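You operate a simulated robot arm through the tools that you are given. There is no shell and no other tool. Be economical: measure what you need, move in short steps, check, and stop when the job is done.

The job below is to be done with a simulated two-armed robot. You get a single attempt, and the scene is never put back.

JOB
Tack-test the three units in the cure rack and move the dry one to the green slot.
Fine: press the black-handled pad on each top bead and put it back on the release paper; the soft units stay.

The check looks at the end state, three seconds after you hand in, the way a careful person would. Anything else that was tipped, shoved, dropped, spilled or broken makes it a failure.

ROBOT AND FRAMES
Two 7-joint arms with two-finger grippers on one trunk, on a base that drives. Base frame: it is fixed to the floor where the robot stands at the start and does not move with it; the origin is under the middle of the robot, x ahead of it, y to its left, z up. Lengths are in m, angles in degrees, forces in N, time in s.
The left shoulder is at the start at [0.05, 0.216, 1.246], the right one opposite. With the tool pointing down near the work surface each hand reaches from about 0.24 to 0.78 m from the robot's upright axis, wherever it stands, measured 20 degrees to its own side. Places, roughly: green slot of the cure rack [0.7, 0.3, 0.9]; release paper [0.7, 0.2, 0.9]. Payload 3.18 kg a hand.
The tool frame of a hand sits at the grasp point between the pads (the TCP): z along the fingers, y along the line on which they close. The tips reach 0.03 m beyond it. Largest opening 0.144 m; the body of the gripper starts 0.103 m behind the TCP.
Orientation is told as [roll, pitch, yaw] about the base's x, y, z axes, in that order, counted from this pose: with the fingers straight down and closing along the base's y, the tool's x points along the base's -x, its y along +y and its z along -z.

CONTROLS
- The arms move only by the tool step_arm. It takes "left_plan", "right_plan" or both (then of equal length, played together; a hand with none holds still); each is a list of rows, each an object of numbers (a shift or turn left out is 0, a gripper value left out holds the last): "x", "y", "z": the shift along the base's x, y, z in mm; "rx", "ry", "rz": the turn, a rotation vector about the base's x, y, z in degrees; "gripper": the opening, from 0 (shut) to 1 (fully open). In form: [{"x": .., "y": .., "z": .., "rx": .., "ry": .., "rz": .., "gripper": ..}, ...]. A call has 1 to 20 rows; each row shifts and turns the commanded pose from where the row before left it. Each row takes 0.2 s and may step no farther than 0.05 m and 8.6 degrees from the row before; otherwise, or with a gripper value out of range, the whole call is refused. A pose out of reach is approached as far as the arm can. The call stops where the force on the tool passes 40 N (or 10 N more than at its start, if that is more) or the arm is blocked; 0.2 s more then pass. The fingers move at their own pace and stop on an object; they squeeze with about 45 N. The grip force told is the motor's: it shows also when the fingers shut on nothing. Time passes only in rows, and 0.2 s behind the last, so rows that do not move let the fingers close. It gives the time, the measured TCP pose, the force on the tool (base axes), the opening and the grip force at its end, in the units of the frame above (readings bear some noise), with the torque about the TCP (base axes, N m) and any sound that the robot's microphone picked up.
- Cameras (640 x 400 px; columns grow to the right, rows downward): "scene" is now at [0.122, 0.0456, 1.4587]; the picture's right is [0.51, -0.86, 0.00], its down [-0.31, -0.18, -0.93] and it looks along [0.80, 0.48, -0.36] (base axes); focal length 277 px, centre (320, 200). "left" rides on the left gripper at [0.076, -0.016, -0.143] in its tool frame; the picture's right is [0.21, 0.98, 0.00], its down [-0.84, 0.18, -0.51] and it looks along [-0.50, 0.11, 0.86] (tool axes); focal length 218 px, centre (320, 200). "right" rides on the right gripper at [0.076, 0.016, -0.143] in its tool frame; the picture's right is [-0.21, 0.98, 0.00], its down [-0.84, -0.18, -0.51] and it looks along [-0.50, -0.11, 0.86] (tool axes); focal length 218 px, centre (320, 200). There is no depth. A picture from a camera that has moved, and an enlarged one, comes with that camera's place and axes in the base frame and with its lens.
- capture(camera): a new picture of that camera. It takes no simulated time.
- slide_trunk(by): slides the trunk up (or, below 0, down) by that many m; the arms and the scene camera ride with it, the base frame stays. It gives what a move gives, with no picture.
- steer(legs): drives the robot by 1 to 6 legs, each [ahead, left, turn to the left] in m, m and degrees, along the robot's own axes; the way and the turn of a leg run together, so that a leg with both is an arc; at most 1.5 m and 180 degrees a leg. The arms and the cameras ride along, it lands a little off, and it stops where it bumps. It gives what a move gives.
- head_to(pan, tilt): turns the head with the scene camera to pan (to the left, within 80 degrees either way) and tilt (down, from -29 to 69), counted from straight ahead of the robot. It gives what a move gives.
- zoom(camera, box): a new picture of the part [left, top, right, bottom] of that camera's present view, enlarged. It takes no simulated time.
- finish_job(): hands the job in; it is judged then, once.

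Work in short steps. Places have to be worked out from the pictures, the camera data and where the tool is seen: move nearer, look again, correct. Check each grasp and each placing, and mend what went wrong. You have 120 turns and 100 pictures in all, those below and enlarged ones among them. Open the grippers and draw the arms clear of the work before you hand the job in, unless the task says otherwise; then end with one line.

The tools are called after "Request:" as name(argument=value, ...) on one line, values as JSON. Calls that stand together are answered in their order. step_arm: Moves the arms, as the interface text tells. Its arguments: {"type":"object","properties":{"left_plan":{"type":"array"},"right_plan":{"type":"array"}},"required":[]} The other tools are called the same way: slide_trunk (by) slides the trunk up or down; steer (legs) drives the base; head_to (pan, tilt) turns the head that bears the scene camera; capture (camera) takes a picture; zoom (camera, box) takes an enlarged picture of a part of a camera's view; finish_job () hands the job in.

At the start:

```text
t: 0.0
left_tool_pos: [0.3273, 0.4672, 1.3817]
left_ee_rot: [-0.2, -0.1, 0.2]
left_contact_force: [0.4, -0.1, -0.4]
left_torque: [0.0, -0.03, -0.02]
left_opening: 0.144
left_grip_force: 0.1
right_tool_pos: [0.3357, 0.0652, 1.3567]
right_ee_rot: [-0.1, 0.0, -0.1]
right_contact_force: [0.0, 0.1, -0.4]
right_torque: [0.01, -0.01, 0.01]
right_opening: 0.1437
right_grip_force: 0.1
trunk travel left (down, up): [-0.325, 0.044]
robot x, y, heading: [-0.0003, 0.0001, -0.1]
head pan, tilt: [30.6, 20.9]
```

scene: 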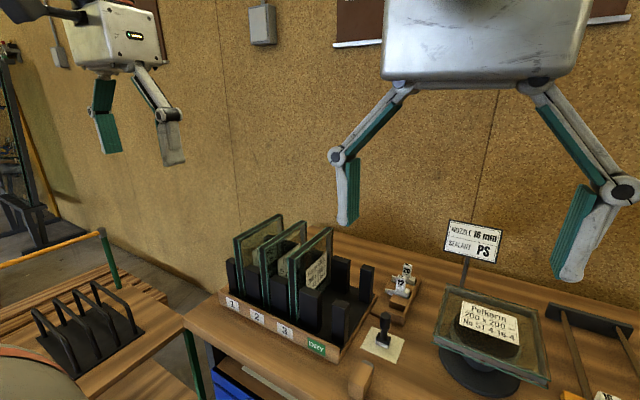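
right: 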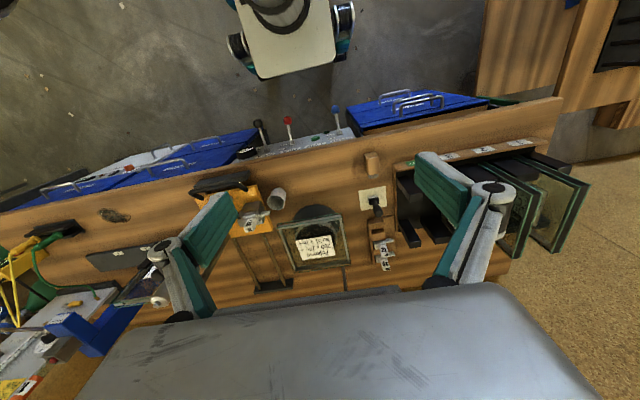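
left: 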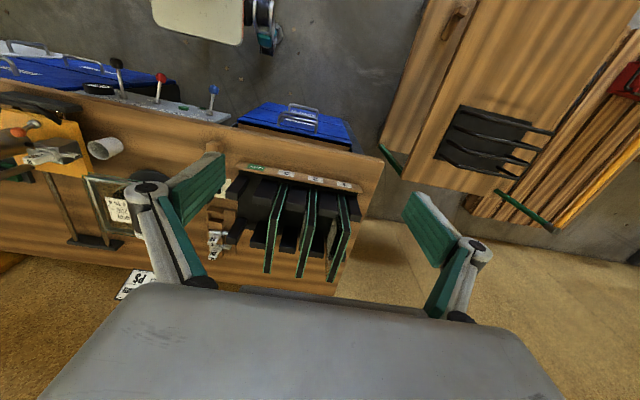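

The rack with three glass units in slots 1–3, the green DRY slot and the release paper with the pad are seen. I zoom in to locate them.

Request:
zoom(camera="scene", box=[200, 200, 440, 400])

Request:
zoom(camera="left", box=[190, 130, 390, 290])

```text
2.00 times, centred on (320, 300) of scene
camera zoom: at [0.122, 0.0456, 1.4587], right [0.51, -0.86, 0.0], down [-0.31, -0.18, -0.93], along [0.8, 0.48, -0.36], focal length 555 px, centre (320, 0)
```

zoom: 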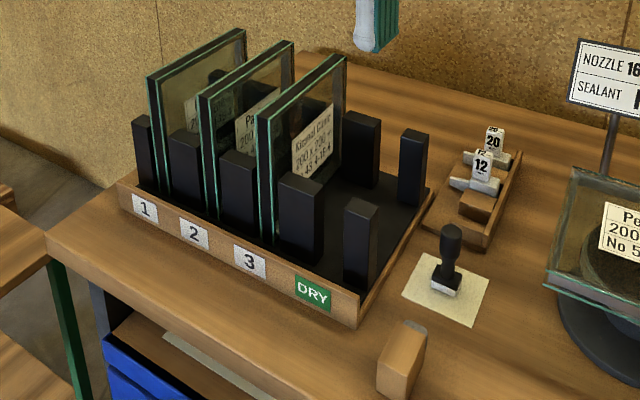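

```text
2.50 times, centred on (290, 210) of left
camera zoom: at [0.252, 0.4515, 1.5247], right [-0.21, 0.98, 0.0], down [0.84, 0.18, 0.51], along [0.5, 0.11, -0.86], focal length 546 px, centre (395, 175)
```

zoom: 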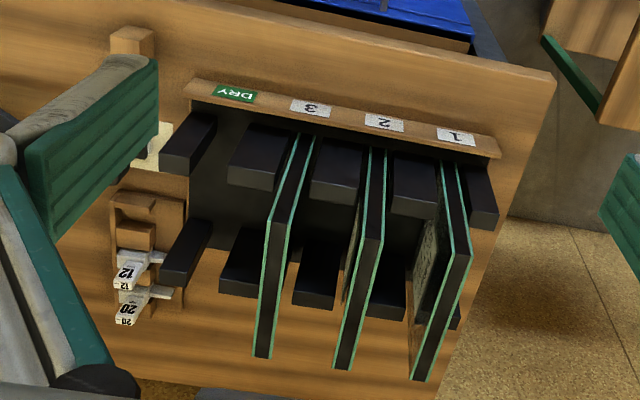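

The DRY label triangulates to about (0.57, 0.315, 0.86), slot pitch about 0.095 m, and the pad to about (0.68, 0.19) on a surface near z 0.83. I look to the left to see whether there is room to drive left.

Request:
head_to(pan=65, tilt=50)

Request:
capture(camera="scene")

Request:
head_to(pan=25, tilt=50)

Request:
capture(camera="scene")

```text
t: 1.0
left_tool_pos: [0.3268, 0.4664, 1.381]
left_ee_rot: [-0.2, -0.1, 0.1]
left_contact_force: [0.8, -0.5, -0.4]
left_torque: [0.02, -0.04, -0.01]
left_opening: 0.1438
left_grip_force: 0.0
right_tool_pos: [0.3365, 0.0654, 1.3567]
right_ee_rot: [0.0, 0.0, 0.0]
right_contact_force: [-0.1, 0.1, -0.5]
right_torque: [0.01, 0.01, 0.01]
right_opening: 0.1441
right_grip_force: 0.1
trunk travel left (down, up): [-0.325, 0.044]
robot x, y, heading: [0.0016, -0.0032, 0.0]
head pan, tilt: [65.0, 50.0]
```

```text
94 pictures are left
camera scene: at [0.0746, 0.0681, 1.4146], right [0.91, -0.42, 0.0], down [-0.32, -0.69, -0.64], along [0.27, 0.58, -0.77], focal length 277 px, centre (320, 200)
```

scene: 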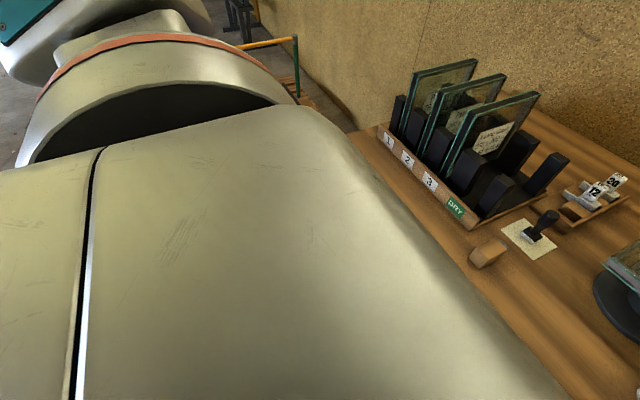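

```text
t: 2.1
left_tool_pos: [0.3286, 0.4678, 1.3824]
left_ee_rot: [-0.1, 0.0, 0.1]
left_contact_force: [0.9, 0.0, 0.0]
left_torque: [0.02, -0.01, 0.01]
left_opening: 0.1439
left_grip_force: 0.1
right_tool_pos: [0.336, 0.0662, 1.3581]
right_ee_rot: [0.1, 0.0, 0.0]
right_contact_force: [0.1, 0.3, 0.2]
right_torque: [0.0, -0.01, 0.02]
right_opening: 0.144
right_grip_force: 0.0
trunk travel left (down, up): [-0.325, 0.044]
robot x, y, heading: [0.0003, 0.0032, -0.2]
head pan, tilt: [25.0, 50.0]
```

```text
93 pictures are left
camera scene: at [0.1117, 0.0309, 1.4145], right [0.42, -0.91, 0.0], down [-0.69, -0.32, -0.64], along [0.58, 0.27, -0.77], focal length 277 px, centre (320, 200)
```

scene: 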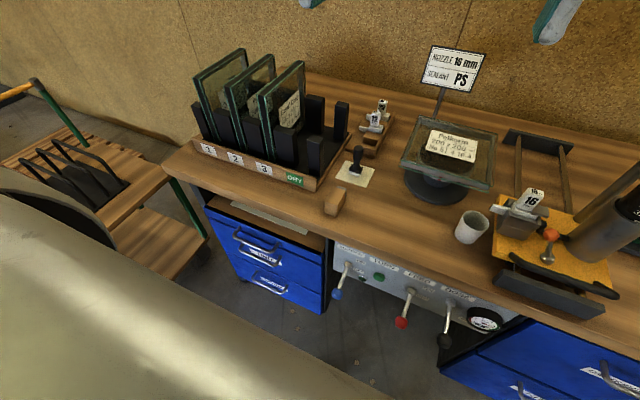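

There is room to the left: the cart's edge is at y about 0.8. I drive 0.22 m left.

Request:
steer(legs=[[0, 0.22, 0]])

Request:
head_to(pan=8, tilt=38)

Request:
capture(camera="scene")

Request:
capture(camera="left")

```text
t: 4.7
left_tool_pos: [0.3294, 0.6917, 1.3825]
left_ee_rot: [-0.1, -0.2, 0.0]
left_contact_force: [-0.3, 0.6, 0.2]
left_torque: [0.04, 0.03, 0.04]
left_opening: 0.144
left_grip_force: 0.0
right_tool_pos: [0.337, 0.2901, 1.3576]
right_ee_rot: [0.1, 0.0, -0.3]
right_contact_force: [-0.3, -0.2, 0.1]
right_torque: [-0.01, 0.03, 0.0]
right_opening: 0.1442
right_grip_force: 0.1
trunk travel left (down, up): [-0.325, 0.044]
robot x, y, heading: [0.0008, 0.2254, -0.4]
head pan, tilt: [25.0, 50.0]
```

```text
t: 5.5
left_tool_pos: [0.3288, 0.6915, 1.3819]
left_ee_rot: [-0.1, 0.0, -0.1]
left_contact_force: [0.3, -0.6, -0.1]
left_torque: [0.01, -0.03, 0.03]
left_opening: 0.1438
left_grip_force: 0.1
right_tool_pos: [0.3375, 0.2894, 1.358]
right_ee_rot: [0.0, 0.0, -0.2]
right_contact_force: [0.5, -0.3, 0.4]
right_torque: [-0.03, 0.02, 0.01]
right_opening: 0.1439
right_grip_force: 0.0
trunk travel left (down, up): [-0.325, 0.044]
robot x, y, heading: [0.002, 0.2229, 0.0]
head pan, tilt: [8.0, 38.0]
```

```text
92 pictures are left
camera scene: at [0.1278, 0.2347, 1.4316], right [0.14, -0.99, 0.0], down [-0.61, -0.08, -0.79], along [0.78, 0.11, -0.62], focal length 277 px, centre (320, 200)
```

scene: 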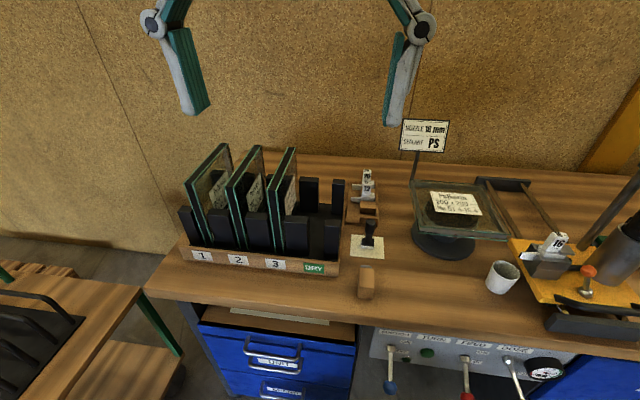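

```text
91 pictures are left
camera left: at [0.2537, 0.6754, 1.5248], right [-0.21, 0.98, 0.0], down [0.84, 0.18, 0.51], along [0.5, 0.1, -0.86], focal length 218 px, centre (320, 200)
```

left: 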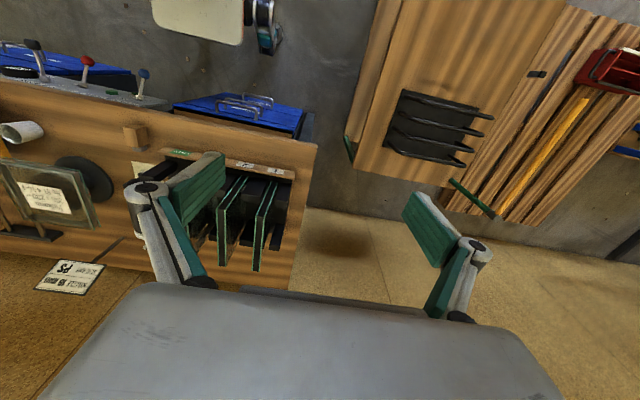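

I judge: pad handle at about (0.65, 0.178), top at z ≈ 0.957; unit tops at z ≈ 1.08, post tops ≈ 1.0. I move the right arm out of the way and bring the left above the pad, high up.

Request:
step_arm(left_plan=[{"x": 25, "y": -42, "gripper": 0.5}, {"x": 25, "y": -42}, {"x": 25, "y": -42}, {"x": 25, "y": -42}, {"x": 25, "y": -42}, {"x": 25, "y": -42}, {"x": 25, "y": -42}, {"x": 25, "y": -42}, {"x": 25, "y": -42}, {"x": 25, "y": -42}, {"x": 25, "y": -42}, {"x": 25, "y": -42}, {"z": -45}, {"z": -45}, {"z": -45}, {}], right_plan=[{"y": -45, "x": -10}, {"y": -45, "x": -10}, {"y": -45, "x": -10}, {"y": -45}, {"y": -45}, {"y": -45}, {}, {}, {}, {}, {}, {}, {}, {}, {}, {}])

Request:
capture(camera="left")

Request:
capture(camera="scene")

```text
t: 8.9
left_tool_pos: [0.4975, 0.4755, 1.2798]
left_ee_rot: [0.0, 0.1, -0.1]
left_contact_force: [-0.2, -0.2, -0.3]
left_torque: [0.02, -0.01, -0.02]
left_opening: 0.0721
left_grip_force: 0.0
left hand out of reach, approached as far as the arm can: row 6, 7, 8, 9, 10, 11, 12, 14, 15
right_tool_pos: [0.3041, 0.0209, 1.3581]
right_ee_rot: [0.1, -0.1, -0.3]
right_contact_force: [0.3, 0.5, 0.1]
right_torque: [0.03, 0.0, -0.02]
right_opening: 0.1442
right_grip_force: 0.0
trunk travel left (down, up): [-0.325, 0.044]
robot x, y, heading: [-0.0013, 0.2258, -0.3]
head pan, tilt: [8.0, 38.0]
```

```text
90 pictures are left
camera left: at [0.4227, 0.4582, 1.4221], right [-0.21, 0.98, 0.0], down [0.84, 0.18, 0.51], along [0.5, 0.11, -0.86], focal length 218 px, centre (320, 200)
```

left: 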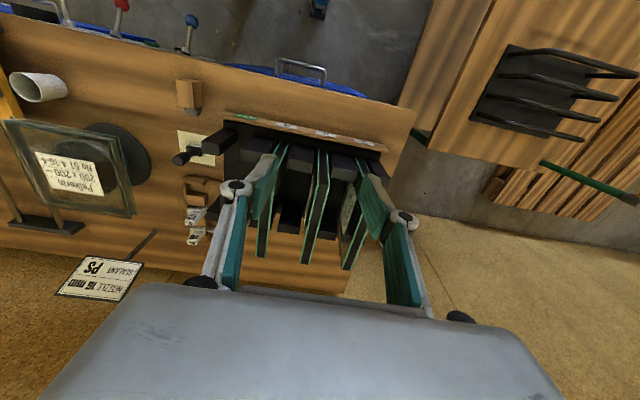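

```text
89 pictures are left
camera scene: at [0.1277, 0.2344, 1.4317], right [0.14, -0.99, 0.0], down [-0.61, -0.08, -0.79], along [0.78, 0.11, -0.62], focal length 277 px, centre (320, 200)
```

scene: 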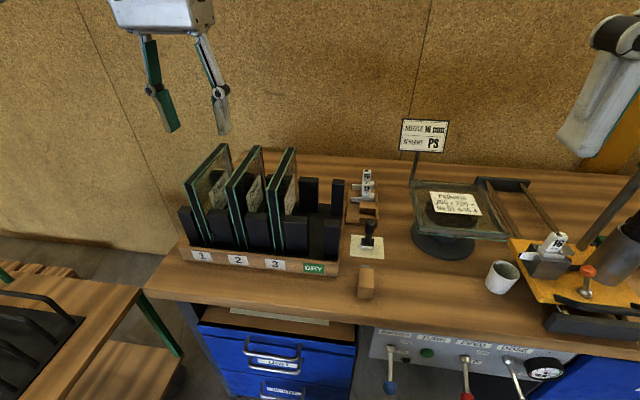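

The far, high pose was out of reach. I check where the command now stands with an empty row and a small step down.

Request:
step_arm(left_plan=[{"z": -40}, {"z": -40}, {}])

```text
t: 9.7
left_tool_pos: [0.5171, 0.5002, 1.2596]
left_ee_rot: [0.0, 0.1, 0.0]
left_contact_force: [-0.2, -0.3, 0.0]
left_torque: [0.06, 0.02, 0.01]
left_opening: 0.0721
left_grip_force: 0.0
left hand out of reach, approached as far as the arm can: row 1, 2
right_tool_pos: [0.3052, 0.021, 1.3576]
right_ee_rot: [0.1, 0.0, -0.2]
right_contact_force: [0.1, 0.0, -0.6]
right_torque: [0.04, 0.0, 0.02]
right_opening: 0.1439
right_grip_force: 0.0
trunk travel left (down, up): [-0.325, 0.044]
robot x, y, heading: [-0.0047, 0.2245, -0.0]
head pan, tilt: [8.0, 38.0]
```

The arm's reach shrinks with height, so I need the robot closer. I look down at the front clearance before driving forward.

Request:
head_to(pan=0, tilt=69)

Request:
capture(camera="scene")

Request:
capture(camera="right")

```text
t: 10.6
left_tool_pos: [0.5184, 0.4996, 1.2604]
left_ee_rot: [0.0, 0.0, -0.1]
left_contact_force: [0.5, -0.3, 0.1]
left_torque: [0.02, 0.02, -0.01]
left_opening: 0.0721
left_grip_force: 0.2
right_tool_pos: [0.3041, 0.0205, 1.3577]
right_ee_rot: [-0.1, 0.1, -0.2]
right_contact_force: [-0.4, 0.8, 0.7]
right_torque: [0.0, 0.0, -0.01]
right_opening: 0.1442
right_grip_force: 0.1
trunk travel left (down, up): [-0.325, 0.044]
robot x, y, heading: [-0.0014, 0.2257, -0.3]
head pan, tilt: [0.0, 68.8]
```

```text
88 pictures are left
camera scene: at [0.0982, 0.2228, 1.3926], right [0.0, -1.0, 0.0], down [-0.93, 0.0, -0.36], along [0.36, 0.0, -0.93], focal length 277 px, centre (320, 200)
```

scene: 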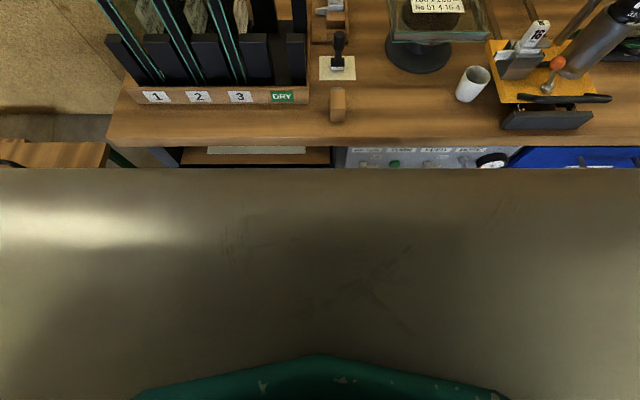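

```text
87 pictures are left
camera right: at [0.2293, 0.0378, 1.5003], right [0.21, 0.98, 0.0], down [0.84, -0.18, 0.51], along [0.5, -0.11, -0.86], focal length 218 px, centre (320, 200)
```

right: 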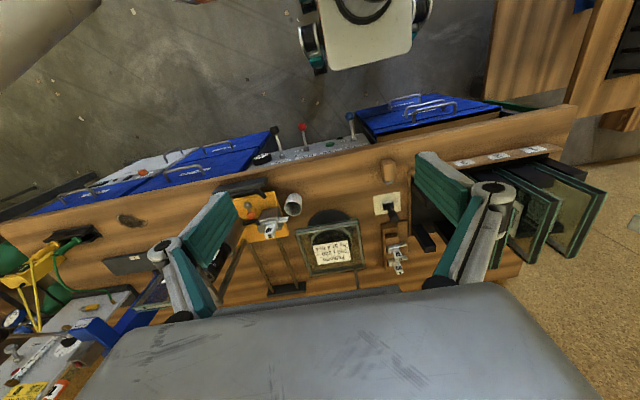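

Base front is at x ≈ 0.24, bench edge and handles at ≈ 0.37–0.41. I drive 0.09 m ahead and raise the trunk, which should be enough reach.

Request:
steer(legs=[[0.09, 0, 0]])

Request:
slide_trunk(by=0.044)

Request:
step_arm(left_plan=[{"x": 0, "y": -40, "z": -30}, {"x": 0, "y": -40, "z": -30}, {"x": 0, "y": -40, "z": -30}, {"x": 0, "y": -40, "z": -10}, {"x": 0, "y": -40}, {"x": 10, "y": -40}, {"x": 10, "y": -40}, {"x": 0, "y": -40}, {}])

```text
t: 11.7
left_tool_pos: [0.6106, 0.4975, 1.2602]
left_ee_rot: [0.0, 0.1, -0.3]
left_contact_force: [0.8, 0.4, 0.0]
left_torque: [-0.05, 0.08, 0.02]
left_opening: 0.0716
left_grip_force: 0.0
right_tool_pos: [0.396, 0.0196, 1.3569]
right_ee_rot: [0.0, 0.0, -0.4]
right_contact_force: [0.0, 0.0, -0.2]
right_torque: [0.03, 0.01, 0.04]
right_opening: 0.1441
right_grip_force: 0.2
trunk travel left (down, up): [-0.325, 0.044]
robot x, y, heading: [0.0897, 0.2241, -0.1]
head pan, tilt: [0.0, 68.8]
```

```text
t: 12.6
left_tool_pos: [0.6104, 0.4975, 1.3043]
left_ee_rot: [0.1, 0.1, -0.3]
left_contact_force: [0.2, -0.6, 0.4]
left_torque: [0.0, 0.01, -0.04]
left_opening: 0.0721
left_grip_force: 0.1
right_tool_pos: [0.3956, 0.019, 1.4017]
right_ee_rot: [0.1, 0.0, -0.4]
right_contact_force: [0.7, -0.4, 0.6]
right_torque: [-0.01, -0.03, -0.01]
right_opening: 0.1442
right_grip_force: 0.1
trunk travel left (down, up): [-0.369, 0.0]
robot x, y, heading: [0.0894, 0.2242, -0.4]
head pan, tilt: [0.0, 68.8]
```

```text
t: 14.6
left_tool_pos: [0.6197, 0.4455, 1.3243]
left_ee_rot: [-0.1, 0.1, -0.4]
left_contact_force: [0.5, 0.7, -0.6]
left_torque: [0.02, 0.0, 0.01]
left_opening: 0.0721
left_grip_force: 0.0
left hand out of reach, approached as far as the arm can: row 1, 2, 3, 4, 5, 6, 7, 8
right_tool_pos: [0.3959, 0.0193, 1.4017]
right_ee_rot: [0.0, 0.0, -0.4]
right_contact_force: [0.1, -1.5, -0.4]
right_torque: [0.0, 0.01, -0.01]
right_opening: 0.1439
right_grip_force: 0.1
trunk travel left (down, up): [-0.369, 0.0]
robot x, y, heading: [0.0937, 0.224, -0.3]
head pan, tilt: [0.0, 68.8]
```

The hand is not following; probably the command has run ahead of a stuck joint. I test by stepping back to the left.

Request:
step_arm(left_plan=[{"y": 45}, {"x": -10}, {}])

Request:
head_to(pan=35, tilt=10)

Request:
capture(camera="scene")

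```text
t: 15.4
left_tool_pos: [0.6057, 0.4923, 1.3251]
left_ee_rot: [-0.1, 0.1, -0.3]
left_contact_force: [-0.4, 0.5, 0.3]
left_torque: [-0.06, -0.01, 0.03]
left_opening: 0.0719
left_grip_force: 0.0
right_tool_pos: [0.3964, 0.0202, 1.4026]
right_ee_rot: [0.0, 0.1, -0.5]
right_contact_force: [0.0, 0.4, -0.4]
right_torque: [-0.04, -0.02, 0.01]
right_opening: 0.144
right_grip_force: 0.0
trunk travel left (down, up): [-0.369, 0.0]
robot x, y, heading: [0.0925, 0.2307, -0.4]
head pan, tilt: [0.0, 68.8]
```

```text
t: 16.7
left_tool_pos: [0.6063, 0.4912, 1.3255]
left_ee_rot: [0.0, 0.0, -0.3]
left_contact_force: [0.1, 0.1, 0.3]
left_torque: [0.02, 0.01, -0.01]
left_opening: 0.0724
left_grip_force: 0.1
right_tool_pos: [0.395, 0.0202, 1.402]
right_ee_rot: [-0.1, 0.0, -0.5]
right_contact_force: [-1.2, 0.3, 0.8]
right_torque: [0.01, -0.04, -0.04]
right_opening: 0.1443
right_grip_force: 0.1
trunk travel left (down, up): [-0.369, 0.0]
robot x, y, heading: [0.0939, 0.2251, -0.6]
head pan, tilt: [35.0, 10.0]
```

```text
86 pictures are left
camera scene: at [0.2106, 0.2751, 1.5193], right [0.57, -0.82, 0.0], down [-0.14, -0.1, -0.98], along [0.81, 0.56, -0.17], focal length 277 px, centre (320, 200)
```

scene: 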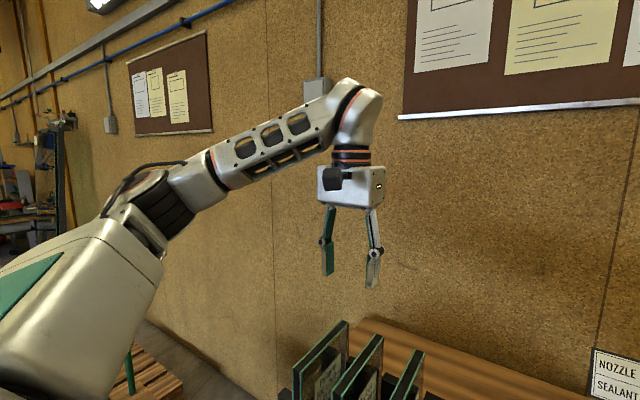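

The command follows the measured pose, so a joint limit blocks this path. I retract toward the robot first, then go right and down, in checked steps.

Request:
step_arm(left_plan=[{"x": -40}, {"x": -40}, {"x": -40}, {"x": -40}, {"z": -40}, {"z": -40}, {"z": -40}, {"z": -40}, {}])

```text
t: 18.7
left_tool_pos: [0.5034, 0.598, 1.2589]
left_ee_rot: [0.1, 0.2, -0.5]
left_contact_force: [0.4, 0.4, -0.6]
left_torque: [0.02, -0.02, 0.0]
left_opening: 0.0718
left_grip_force: 0.1
left hand out of reach, approached as far as the arm can: row 2, 3, 4, 5, 6, 7, 8
right_tool_pos: [0.3945, 0.0181, 1.4021]
right_ee_rot: [0.2, 0.1, -0.5]
right_contact_force: [0.8, -0.1, 0.1]
right_torque: [0.04, 0.01, -0.01]
right_opening: 0.1445
right_grip_force: 0.0
trunk travel left (down, up): [-0.369, 0.0]
robot x, y, heading: [0.0911, 0.2249, -0.4]
head pan, tilt: [35.0, 10.0]
```

Still limited oddly. I go back toward the known good starting posture and then descend from there.

Request:
step_arm(left_plan=[{"x": -28, "y": 30, "z": 45}, {"x": -28, "y": 30, "z": 45}, {"x": -28, "y": 30, "z": 45}, {}])

Request:
step_arm(left_plan=[{"z": -45}, {"z": -45}, {"z": -45}, {}])

```text
refused: row 1 steps farther than a row can; nothing moved
```

```text
t: 19.7
left_tool_pos: [0.5112, 0.6669, 1.172]
left_ee_rot: [0.1, 0.3, -0.7]
left_contact_force: [0.1, -0.5, 0.2]
left_torque: [0.0, -0.04, 0.03]
left_opening: 0.0721
left_grip_force: 0.0
left hand out of reach, approached as far as the arm can: row 1, 2, 3
right_tool_pos: [0.3961, 0.0168, 1.4018]
right_ee_rot: [0.1, -0.1, -0.4]
right_contact_force: [-0.3, -0.4, -0.5]
right_torque: [0.03, 0.02, -0.01]
right_opening: 0.1439
right_grip_force: 0.2
trunk travel left (down, up): [-0.369, 0.0]
robot x, y, heading: [0.0953, 0.2245, -0.1]
head pan, tilt: [35.0, 10.0]
```

It slides left as it lowers. I look at the arm posture.

Request:
head_to(pan=55, tilt=20)

Request:
capture(camera="scene")

Request:
capture(camera="right")

```text
t: 20.5
left_tool_pos: [0.5111, 0.6691, 1.1729]
left_ee_rot: [0.1, 0.2, -0.5]
left_contact_force: [0.1, 0.2, -0.5]
left_torque: [0.0, 0.0, -0.01]
left_opening: 0.0718
left_grip_force: 0.1
right_tool_pos: [0.3953, 0.0193, 1.401]
right_ee_rot: [0.1, -0.1, -0.4]
right_contact_force: [-0.6, -0.2, -0.3]
right_torque: [-0.01, 0.02, -0.03]
right_opening: 0.144
right_grip_force: 0.0
trunk travel left (down, up): [-0.369, 0.0]
robot x, y, heading: [0.0899, 0.2224, -0.5]
head pan, tilt: [55.0, 20.0]
```

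```text
85 pictures are left
camera scene: at [0.1879, 0.2983, 1.5031], right [0.81, -0.58, 0.0], down [-0.2, -0.28, -0.94], along [0.54, 0.77, -0.34], focal length 277 px, centre (320, 200)
```

scene: 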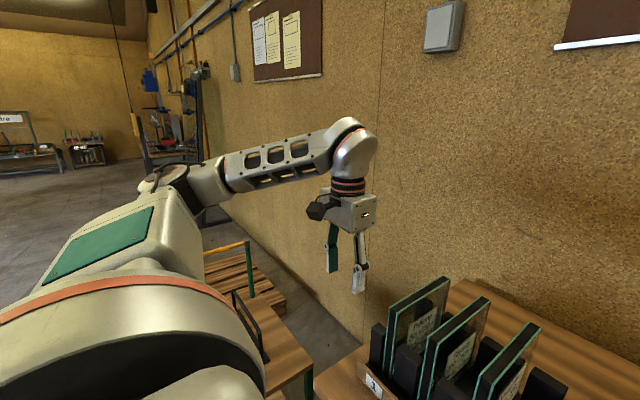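

```text
84 pictures are left
camera right: at [0.3198, 0.0366, 1.5443], right [0.22, 0.98, 0.0], down [0.84, -0.19, 0.51], along [0.5, -0.11, -0.86], focal length 218 px, centre (320, 200)
```

right: 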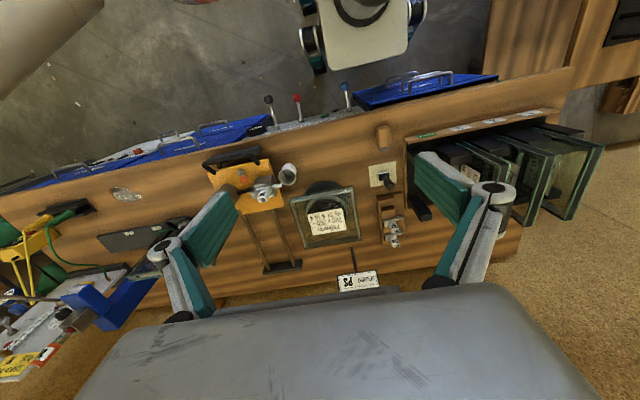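

I suspect the last wrist joint's limit: I raise the hand and test with the tool yawed 45° while moving right.

Request:
step_arm(left_plan=[{"z": 40}, {"z": 40}, {"rz": -8}, {"rz": -8}, {"rz": -8}, {"rz": -8}, {"rz": -8}, {"y": -40}, {"y": -40}, {"y": -40}, {}])

```text
t: 22.9
left_tool_pos: [0.5153, 0.5432, 1.2527]
left_ee_rot: [-0.1, 0.1, -40.2]
left_contact_force: [0.0, 1.8, 0.6]
left_torque: [-0.04, -0.01, 0.03]
left_opening: 0.0721
left_grip_force: 0.1
right_tool_pos: [0.394, 0.0204, 1.402]
right_ee_rot: [0.0, -0.1, -0.4]
right_contact_force: [0.2, -0.4, 0.1]
right_torque: [-0.05, -0.02, -0.02]
right_opening: 0.1438
right_grip_force: 0.0
trunk travel left (down, up): [-0.369, 0.0]
robot x, y, heading: [0.0891, 0.223, -0.4]
head pan, tilt: [55.0, 20.0]
```

That freed it: yaw negative works. I continue yawing to about −80° and go toward the pad, above the rack's height.

Request:
step_arm(left_plan=[{"rz": -8, "y": -40}, {"rz": -8, "y": -40}, {"rz": -8, "y": -40}, {"rz": -8, "y": -40}, {"rz": -8, "y": -40}, {"x": 15, "y": -40}, {"x": 30, "y": -38}, {"x": 30, "y": -30}, {"x": 30, "y": -25}, {"x": 20, "y": -20}, {}])

Request:
capture(camera="left")

```text
t: 25.3
left_tool_pos: [0.4943, 0.3597, 1.2621]
left_ee_rot: [0.0, -0.1, -80.2]
left_contact_force: [0.1, -0.2, 0.6]
left_torque: [0.02, -0.07, 0.01]
left_opening: 0.0721
left_grip_force: 0.0
left hand out of reach, approached as far as the arm can: row 5, 6, 7, 8, 9, 10
right_tool_pos: [0.3958, 0.0186, 1.4022]
right_ee_rot: [0.0, 0.0, -0.4]
right_contact_force: [-0.9, 0.0, -1.3]
right_torque: [-0.02, -0.05, -0.02]
right_opening: 0.144
right_grip_force: 0.1
trunk travel left (down, up): [-0.369, 0.0]
robot x, y, heading: [0.0893, 0.2214, -0.7]
head pan, tilt: [55.0, 20.0]
```

```text
83 pictures are left
camera left: at [0.4656, 0.4326, 1.4043], right [0.93, 0.37, 0.0], down [0.32, -0.8, 0.51], along [0.19, -0.47, -0.86], focal length 218 px, centre (320, 200)
```

left: 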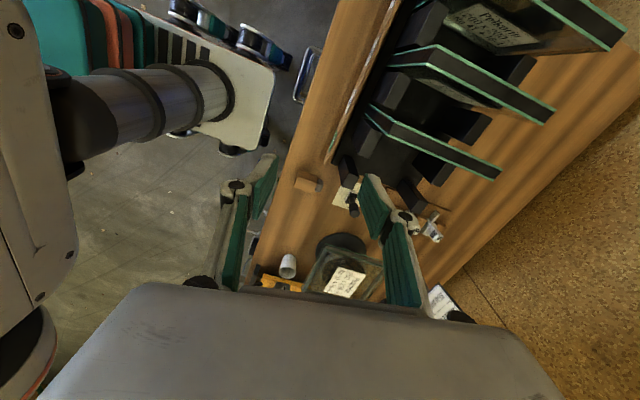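

Left arm can't cross far inward. I'll keep the target about 20° to its side by driving: go 0.25 m right for the pad.

Request:
steer(legs=[[0, -0.25, 0]])

Request:
step_arm(left_plan=[{"x": 25, "y": 10, "z": -30, "rz": 8}, {"x": 25, "y": 10, "z": -30, "rz": 8}, {"x": 25, "y": 15, "z": -20, "rz": 8}, {"x": 25, "y": 15, "z": -20, "rz": 8}, {"x": 25, "y": 20, "z": -20}, {}])

Request:
capture(camera="left")

```text
t: 28.1
left_tool_pos: [0.492, 0.1172, 1.2619]
left_ee_rot: [0.1, -0.1, -80.3]
left_contact_force: [0.0, -0.1, 0.3]
left_torque: [0.01, 0.0, -0.01]
left_opening: 0.0717
left_grip_force: 0.1
right_tool_pos: [0.3932, -0.224, 1.4021]
right_ee_rot: [0.0, -0.1, -0.5]
right_contact_force: [0.2, 0.5, 0.2]
right_torque: [0.01, -0.01, -0.03]
right_opening: 0.1441
right_grip_force: 0.1
trunk travel left (down, up): [-0.369, 0.0]
robot x, y, heading: [0.0922, -0.017, -0.6]
head pan, tilt: [55.0, 20.0]
```

```text
t: 29.4
left_tool_pos: [0.6188, 0.1868, 1.141]
left_ee_rot: [0.0, -0.1, -48.2]
left_contact_force: [-0.5, 0.4, -0.2]
left_torque: [0.0, -0.03, 0.03]
left_opening: 0.072
left_grip_force: 0.1
right_tool_pos: [0.3921, -0.2242, 1.4017]
right_ee_rot: [0.0, 0.0, -0.5]
right_contact_force: [-0.3, 0.7, -0.4]
right_torque: [0.0, -0.02, -0.03]
right_opening: 0.1439
right_grip_force: 0.0
trunk travel left (down, up): [-0.369, 0.0]
robot x, y, heading: [0.0918, -0.0183, -0.5]
head pan, tilt: [55.0, 20.0]
```

```text
82 pictures are left
camera left: at [0.5566, 0.2326, 1.283], right [0.59, 0.81, 0.0], down [0.69, -0.51, 0.51], along [0.41, -0.3, -0.86], focal length 218 px, centre (320, 200)
```

left: 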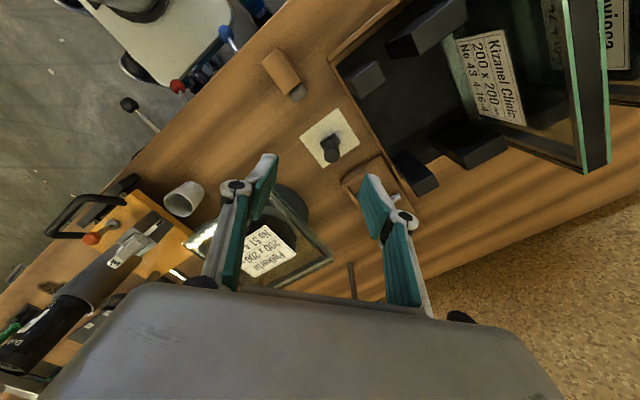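

The left arm now moves freely. I zoom on the pad from both cameras.

Request:
zoom(camera="left", box=[280, 80, 400, 200])

Request:
head_to(pan=18, tilt=40)

Request:
capture(camera="scene")

```text
3.33 times, centred on (340, 140) of left
camera zoom: at [0.5566, 0.2326, 1.283], right [0.59, 0.81, 0.0], down [0.69, -0.51, 0.51], along [0.41, -0.3, -0.86], focal length 728 px, centre (253, 400)
```

zoom: 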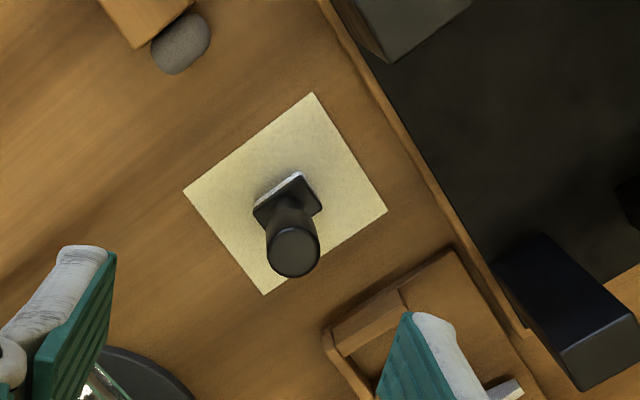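

```text
t: 30.5
left_tool_pos: [0.6202, 0.186, 1.1405]
left_ee_rot: [0.0, -0.1, -48.3]
left_contact_force: [-0.4, -0.1, -0.3]
left_torque: [-0.01, -0.02, 0.01]
left_opening: 0.0721
left_grip_force: 0.1
right_tool_pos: [0.3923, -0.2244, 1.4012]
right_ee_rot: [0.0, 0.0, -0.4]
right_contact_force: [0.1, -0.2, 0.7]
right_torque: [-0.03, 0.0, 0.02]
right_opening: 0.1442
right_grip_force: 0.1
trunk travel left (down, up): [-0.369, 0.0]
robot x, y, heading: [0.0889, -0.0185, -0.7]
head pan, tilt: [18.0, 40.0]
```

```text
80 pictures are left
camera scene: at [0.2132, 0.005, 1.4717], right [0.3, -0.95, 0.0], down [-0.61, -0.19, -0.77], along [0.73, 0.23, -0.64], focal length 277 px, centre (320, 200)
```

scene: 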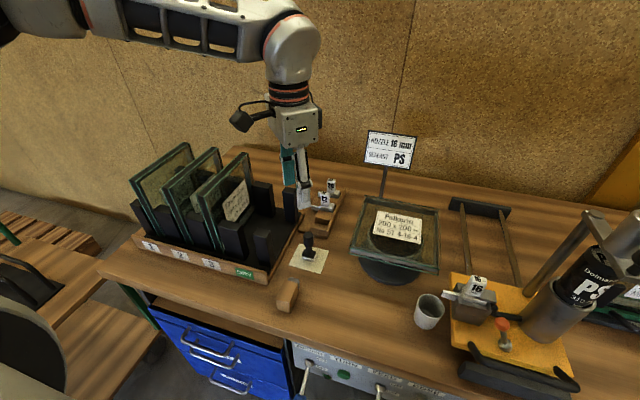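

The handle's top is at about (0.657, 0.180, 0.959), stand vertical. I go down to TCP z ≈ 0.94 with half-open fingers.

Request:
step_arm(left_plan=[{"x": 18, "y": -2, "z": -30}, {"x": 18, "y": -3, "z": -30}, {"z": -40}, {"z": -30}, {}])

Request:
zoom(camera="left", box=[240, 100, 400, 260])

```text
t: 31.7
left_tool_pos: [0.6369, 0.1995, 1.0193]
left_ee_rot: [0.0, -0.2, -48.3]
left_contact_force: [-0.2, -0.5, -0.1]
left_torque: [-0.02, -0.04, -0.02]
left_opening: 0.0722
left_grip_force: 0.1
left hand out of reach, approached as far as the arm can: row 2, 3, 4
right_tool_pos: [0.3929, -0.2246, 1.402]
right_ee_rot: [0.0, 0.0, -0.5]
right_contact_force: [0.6, -0.5, 0.6]
right_torque: [-0.01, 0.01, 0.01]
right_opening: 0.1442
right_grip_force: 0.1
trunk travel left (down, up): [-0.369, 0.0]
robot x, y, heading: [0.0916, -0.0183, -0.4]
head pan, tilt: [18.0, 40.0]
```

```text
2.50 times, centred on (320, 180) of left
camera zoom: at [0.5749, 0.2463, 1.1627], right [0.59, 0.81, 0.0], down [0.69, -0.51, 0.51], along [0.41, -0.3, -0.86], focal length 546 px, centre (320, 250)
```

zoom: 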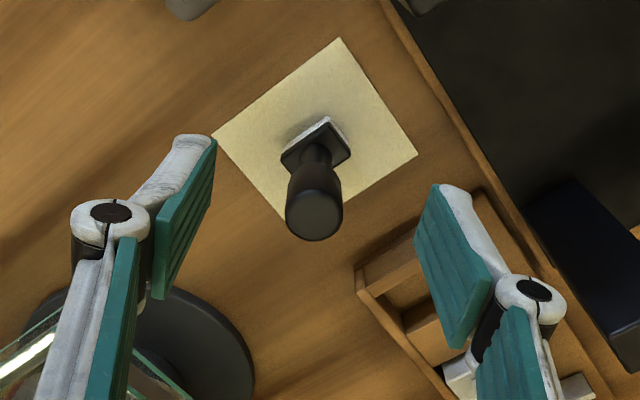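

A limit stops descent with the trunk this high. I raise the hand a little and lower the trunk by 0.12 m.

Request:
step_arm(left_plan=[{"z": 40}, {"z": 40}, {"z": 40}, {}])

Request:
slide_trunk(by=-0.12)

Request:
step_arm(left_plan=[{"x": 10, "y": -10, "z": 0}, {"x": 10, "y": -10}, {}])

```text
t: 32.7
left_tool_pos: [0.6367, 0.1998, 1.1405]
left_ee_rot: [-0.1, -0.1, -48.3]
left_contact_force: [0.2, -0.3, -0.2]
left_torque: [-0.02, 0.0, 0.02]
left_opening: 0.072
left_grip_force: 0.0
right_tool_pos: [0.393, -0.224, 1.4017]
right_ee_rot: [0.1, -0.1, -0.5]
right_contact_force: [0.1, 0.0, -0.9]
right_torque: [-0.01, 0.05, -0.03]
right_opening: 0.1441
right_grip_force: 0.1
trunk travel left (down, up): [-0.369, 0.0]
robot x, y, heading: [0.0911, -0.0193, -0.4]
head pan, tilt: [18.0, 40.0]
```

```text
t: 34.2
left_tool_pos: [0.6383, 0.2012, 1.022]
left_ee_rot: [0.0, -0.2, -48.3]
left_contact_force: [-0.3, -0.7, 0.0]
left_torque: [0.0, -0.02, -0.02]
left_opening: 0.0723
left_grip_force: 0.1
right_tool_pos: [0.3925, -0.2241, 1.2824]
right_ee_rot: [0.0, -0.1, -0.5]
right_contact_force: [0.0, -0.1, -0.1]
right_torque: [-0.01, -0.08, 0.02]
right_opening: 0.1438
right_grip_force: 0.0
trunk travel left (down, up): [-0.249, 0.12]
robot x, y, heading: [0.0904, -0.0161, -0.7]
head pan, tilt: [18.0, 40.0]
```

```text
t: 35.0
left_tool_pos: [0.6583, 0.1815, 1.0206]
left_ee_rot: [0.0, -0.2, -48.4]
left_contact_force: [-0.5, -0.6, 0.1]
left_torque: [-0.01, -0.01, 0.03]
left_opening: 0.0717
left_grip_force: 0.2
right_tool_pos: [0.3917, -0.2246, 1.2824]
right_ee_rot: [-0.1, 0.0, -0.5]
right_contact_force: [-0.6, -0.8, 0.6]
right_torque: [-0.03, -0.01, -0.01]
right_opening: 0.144
right_grip_force: 0.1
trunk travel left (down, up): [-0.249, 0.12]
robot x, y, heading: [0.0915, -0.0227, -0.2]
head pan, tilt: [18.0, 40.0]
```

Now it is at (0.658, 0.182). I descend partly and check the alignment.

Request:
step_arm(left_plan=[{"z": -25}, {"z": -15}, {}])

Request:
zoom(camera="left", box=[240, 100, 400, 260])

```text
t: 35.8
left_tool_pos: [0.6596, 0.1809, 0.9783]
left_ee_rot: [0.0, -0.1, -48.3]
left_contact_force: [0.0, 0.0, -0.2]
left_torque: [-0.01, 0.0, -0.01]
left_opening: 0.0718
left_grip_force: 0.1
right_tool_pos: [0.3927, -0.2248, 1.2824]
right_ee_rot: [0.1, 0.1, -0.5]
right_contact_force: [0.2, 1.0, 0.5]
right_torque: [-0.04, 0.0, 0.02]
right_opening: 0.144
right_grip_force: 0.0
trunk travel left (down, up): [-0.249, 0.12]
robot x, y, heading: [0.0878, -0.0176, -0.4]
head pan, tilt: [18.0, 40.0]
```

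```text
2.50 times, centred on (320, 180) of left
camera zoom: at [0.5966, 0.2268, 1.1213], right [0.59, 0.81, 0.0], down [0.69, -0.51, 0.51], along [0.41, -0.3, -0.86], focal length 546 px, centre (320, 250)
```

zoom: 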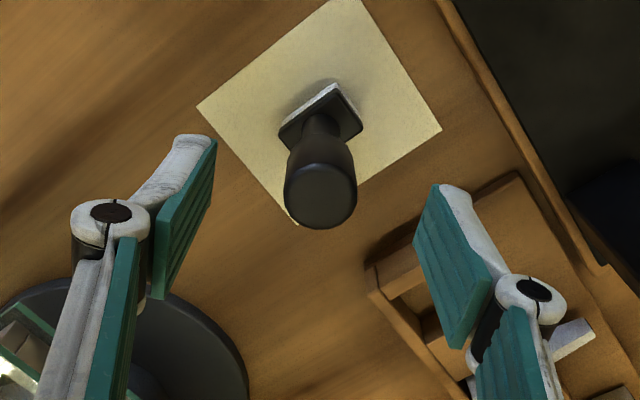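

Alignment is within 3 mm. I descend to z ≈ 0.938 and close.

Request:
step_arm(left_plan=[{"x": -2, "y": 1, "z": -20}, {"z": -20}, {}, {"gripper": 0}, {}, {}, {}])

Request:
zoom(camera="left", box=[240, 100, 400, 260])

```text
t: 37.4
left_tool_pos: [0.6564, 0.1809, 0.9404]
left_ee_rot: [-0.1, -0.1, -48.3]
left_contact_force: [1.2, 0.2, 0.5]
left_torque: [-0.03, 0.02, 0.0]
left_opening: 0.0219
left_grip_force: 45.0
right_tool_pos: [0.3927, -0.2252, 1.2812]
right_ee_rot: [0.1, 0.0, -0.5]
right_contact_force: [0.6, 0.5, -0.7]
right_torque: [0.01, -0.01, -0.01]
right_opening: 0.1439
right_grip_force: 0.2
trunk travel left (down, up): [-0.249, 0.12]
robot x, y, heading: [0.0917, -0.0159, -0.6]
head pan, tilt: [18.0, 40.0]
```

```text
2.50 times, centred on (320, 180) of left
camera zoom: at [0.5944, 0.2267, 1.0822], right [0.59, 0.81, 0.0], down [0.69, -0.51, 0.51], along [0.41, -0.3, -0.86], focal length 546 px, centre (320, 250)
```

zoom: 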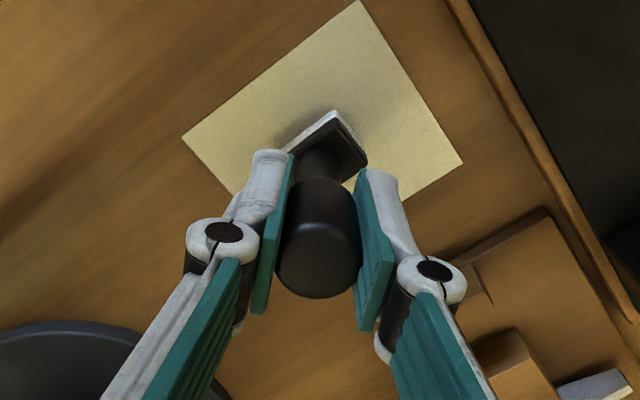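

Gripped (22 mm). I lift and check the pad's bottom.

Request:
step_arm(left_plan=[{"z": 20}, {"z": 30}, {"z": 45}, {"z": 45}, {"z": 45}, {"z": 30}, {}])

Request:
capture(camera="scene")

Request:
capture(camera="left")

```text
t: 39.0
left_tool_pos: [0.6564, 0.1863, 1.1375]
left_ee_rot: [-0.2, -0.4, -47.7]
left_contact_force: [0.2, 0.2, -0.9]
left_torque: [0.01, 0.02, 0.0]
left_opening: 0.0216
left_grip_force: 45.0
left hand out of reach, approached as far as the arm can: row 6
right_tool_pos: [0.3934, -0.2246, 1.2813]
right_ee_rot: [0.0, 0.1, -0.5]
right_contact_force: [-0.5, 0.1, 0.4]
right_torque: [0.04, 0.01, 0.03]
right_opening: 0.1442
right_grip_force: 0.1
trunk travel left (down, up): [-0.249, 0.12]
robot x, y, heading: [0.0897, -0.0236, -0.7]
head pan, tilt: [18.0, 40.0]
```

```text
76 pictures are left
camera scene: at [0.2348, 0.0049, 1.3507], right [0.3, -0.95, 0.0], down [-0.61, -0.19, -0.77], along [0.73, 0.23, -0.64], focal length 277 px, centre (320, 200)
```

scene: 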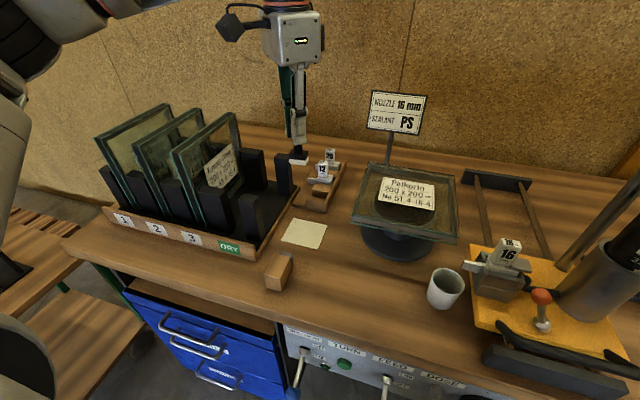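

```text
75 pictures are left
camera left: at [0.5943, 0.2334, 1.2787], right [0.58, 0.81, -0.01], down [0.7, -0.5, 0.51], along [0.41, -0.3, -0.86], focal length 218 px, centre (320, 200)
```

left: 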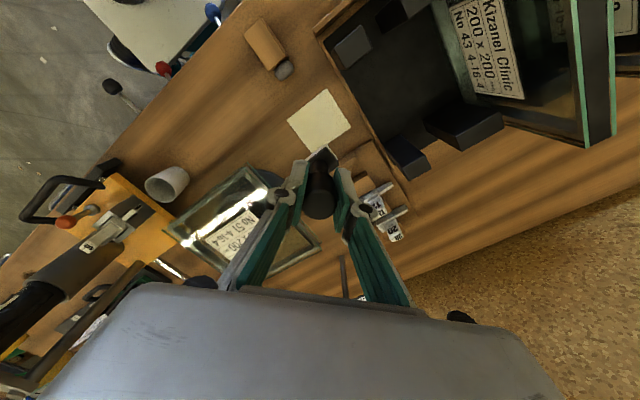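

Pad held and paper centre is at about (0.655, 0.185). I raise the trunk and drive left so that unit 3 comes under the hand's range.

Request:
slide_trunk(by=0.12)

Request:
steer(legs=[[0, 0.2, 0]])

Request:
capture(camera="left")

Request:
capture(camera="scene")

```text
t: 40.5
left_tool_pos: [0.6477, 0.191, 1.2822]
left_ee_rot: [1.9, -2.0, -48.1]
left_contact_force: [0.2, 0.0, -1.2]
left_torque: [0.0, 0.01, 0.01]
left_opening: 0.0216
left_grip_force: 45.2
right_tool_pos: [0.3925, -0.2244, 1.4011]
right_ee_rot: [-0.1, 0.0, -0.6]
right_contact_force: [-0.4, 0.4, 0.2]
right_torque: [0.02, -0.02, -0.01]
right_opening: 0.1438
right_grip_force: 0.1
trunk travel left (down, up): [-0.369, 0.0]
robot x, y, heading: [0.0874, -0.0186, -0.3]
head pan, tilt: [18.0, 40.0]
```

```text
t: 42.9
left_tool_pos: [0.6514, 0.3879, 1.2826]
left_ee_rot: [1.9, -2.1, -48.6]
left_contact_force: [0.4, 0.8, -0.4]
left_torque: [0.02, -0.02, -0.02]
left_opening: 0.0214
left_grip_force: 45.3
right_tool_pos: [0.3946, -0.0249, 1.4024]
right_ee_rot: [0.1, 0.0, -1.0]
right_contact_force: [-0.4, 0.1, -0.7]
right_torque: [-0.02, 0.02, 0.02]
right_opening: 0.1438
right_grip_force: 0.2
trunk travel left (down, up): [-0.369, 0.0]
robot x, y, heading: [0.0936, 0.1794, -0.7]
head pan, tilt: [18.0, 40.0]
```

```text
74 pictures are left
camera left: at [0.5826, 0.435, 1.421], right [0.59, 0.8, 0.02], down [0.67, -0.51, 0.54], along [0.45, -0.31, -0.84], focal length 218 px, centre (320, 200)
```

left: 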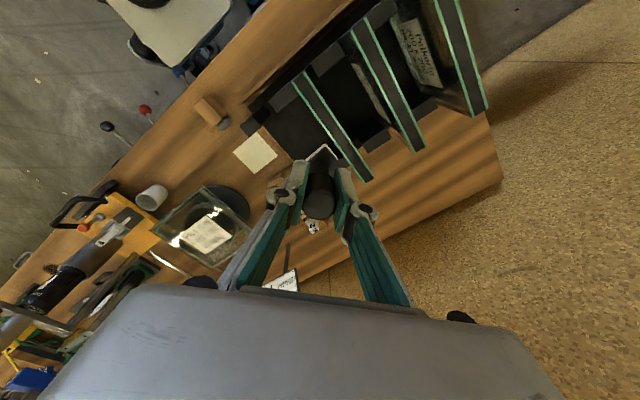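

```text
73 pictures are left
camera scene: at [0.2158, 0.2052, 1.4717], right [0.29, -0.96, 0.0], down [-0.61, -0.19, -0.77], along [0.73, 0.23, -0.64], focal length 277 px, centre (320, 200)
```

scene: 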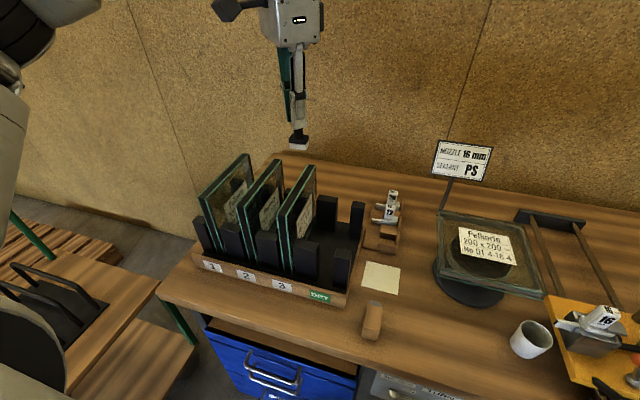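

Unit tops estimated: unit 3 at y 0.404, unit 2 at 0.494, unit 1 at 0.585, x 0.58–0.78, z ≈ 1.08. I straighten the tool and come to above unit 3.

Request:
step_arm(left_plan=[{"z": -25}, {"z": -25, "rx": -1.9, "ry": 2.1}, {"x": 5, "y": 16, "z": -20}, {}])

Request:
zoom(camera="scene", box=[180, 60, 420, 260])

Request:
zoom(camera="left", box=[240, 60, 440, 260])

```text
t: 43.9
left_tool_pos: [0.6584, 0.4033, 1.2131]
left_ee_rot: [-1.1, -2.3, -48.3]
left_contact_force: [-0.8, -0.9, -1.2]
left_torque: [0.0, 0.04, 0.01]
left_opening: 0.0215
left_grip_force: 45.5
right_tool_pos: [0.394, -0.0264, 1.401]
right_ee_rot: [0.0, -0.1, -0.9]
right_contact_force: [-0.1, 0.2, -0.8]
right_torque: [0.03, 0.02, 0.01]
right_opening: 0.1442
right_grip_force: 0.1
trunk travel left (down, up): [-0.369, 0.0]
robot x, y, heading: [0.0896, 0.1805, -1.0]
head pan, tilt: [18.0, 40.0]
```

```text
2.00 times, centred on (300, 160) of scene
camera zoom: at [0.2161, 0.2049, 1.4717], right [0.29, -0.96, 0.0], down [-0.61, -0.19, -0.77], along [0.73, 0.23, -0.64], focal length 555 px, centre (360, 280)
```

zoom: 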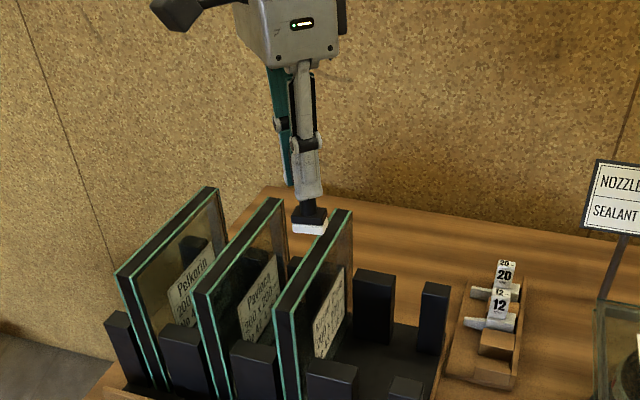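

```text
2.00 times, centred on (340, 160) of left
camera zoom: at [0.5938, 0.4556, 1.3522], right [0.59, 0.81, -0.02], down [0.69, -0.49, 0.54], along [0.42, -0.33, -0.84], focal length 436 px, centre (280, 280)
```

zoom: 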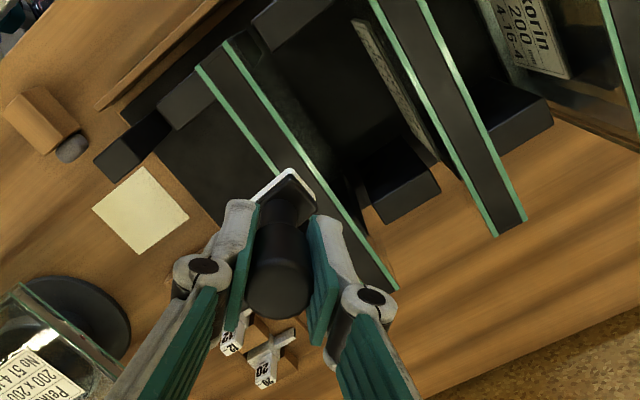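

Pad bottom is about 0.073 below the TCP, over unit 3. I take out the remaining tilt and lower to about 1 cm above the bead.

Request:
step_arm(left_plan=[{"rx": 2.4, "ry": 0.7, "z": -20}, {"z": -20}, {"z": -5}, {}])

Request:
zoom(camera="scene", box=[240, 100, 360, 200])

Request:
zoom(camera="left", box=[240, 60, 440, 260])

```text
t: 44.9
left_tool_pos: [0.6564, 0.4029, 1.1675]
left_ee_rot: [0.1, 0.2, -48.4]
left_contact_force: [0.2, 0.0, -1.1]
left_torque: [-0.01, 0.02, 0.0]
left_opening: 0.0219
left_grip_force: 44.8
right_tool_pos: [0.3945, -0.0247, 1.4011]
right_ee_rot: [0.0, 0.0, -0.8]
right_contact_force: [0.0, 0.4, -0.6]
right_torque: [-0.04, 0.02, 0.0]
right_opening: 0.1441
right_grip_force: 0.0
trunk travel left (down, up): [-0.369, 0.0]
robot x, y, heading: [0.0898, 0.1834, -1.0]
head pan, tilt: [18.0, 40.0]
```

```text
4.00 times, centred on (300, 150) of scene
camera zoom: at [0.2159, 0.2052, 1.4717], right [0.29, -0.96, 0.0], down [-0.61, -0.19, -0.77], along [0.73, 0.23, -0.64], focal length 1110 px, centre (400, 400)
```

zoom: 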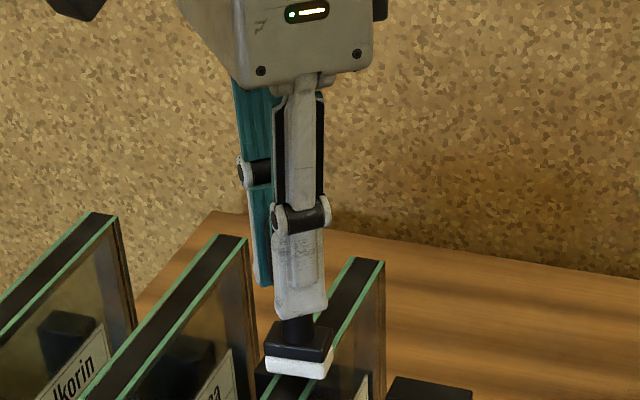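

```text
2.00 times, centred on (340, 160) of left
camera zoom: at [0.595, 0.4498, 1.3098], right [0.59, 0.81, 0.0], down [0.69, -0.51, 0.51], along [0.41, -0.3, -0.86], focal length 436 px, centre (280, 280)
```

zoom: 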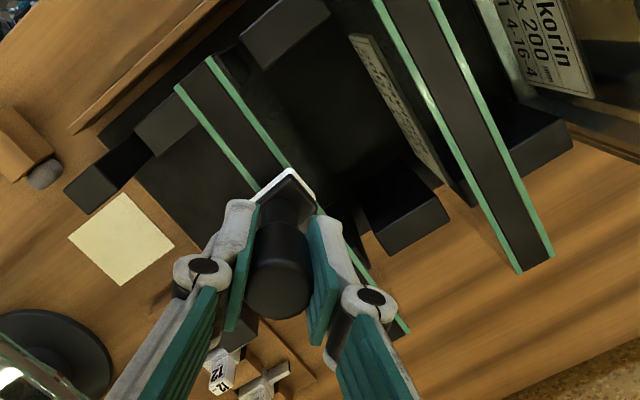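

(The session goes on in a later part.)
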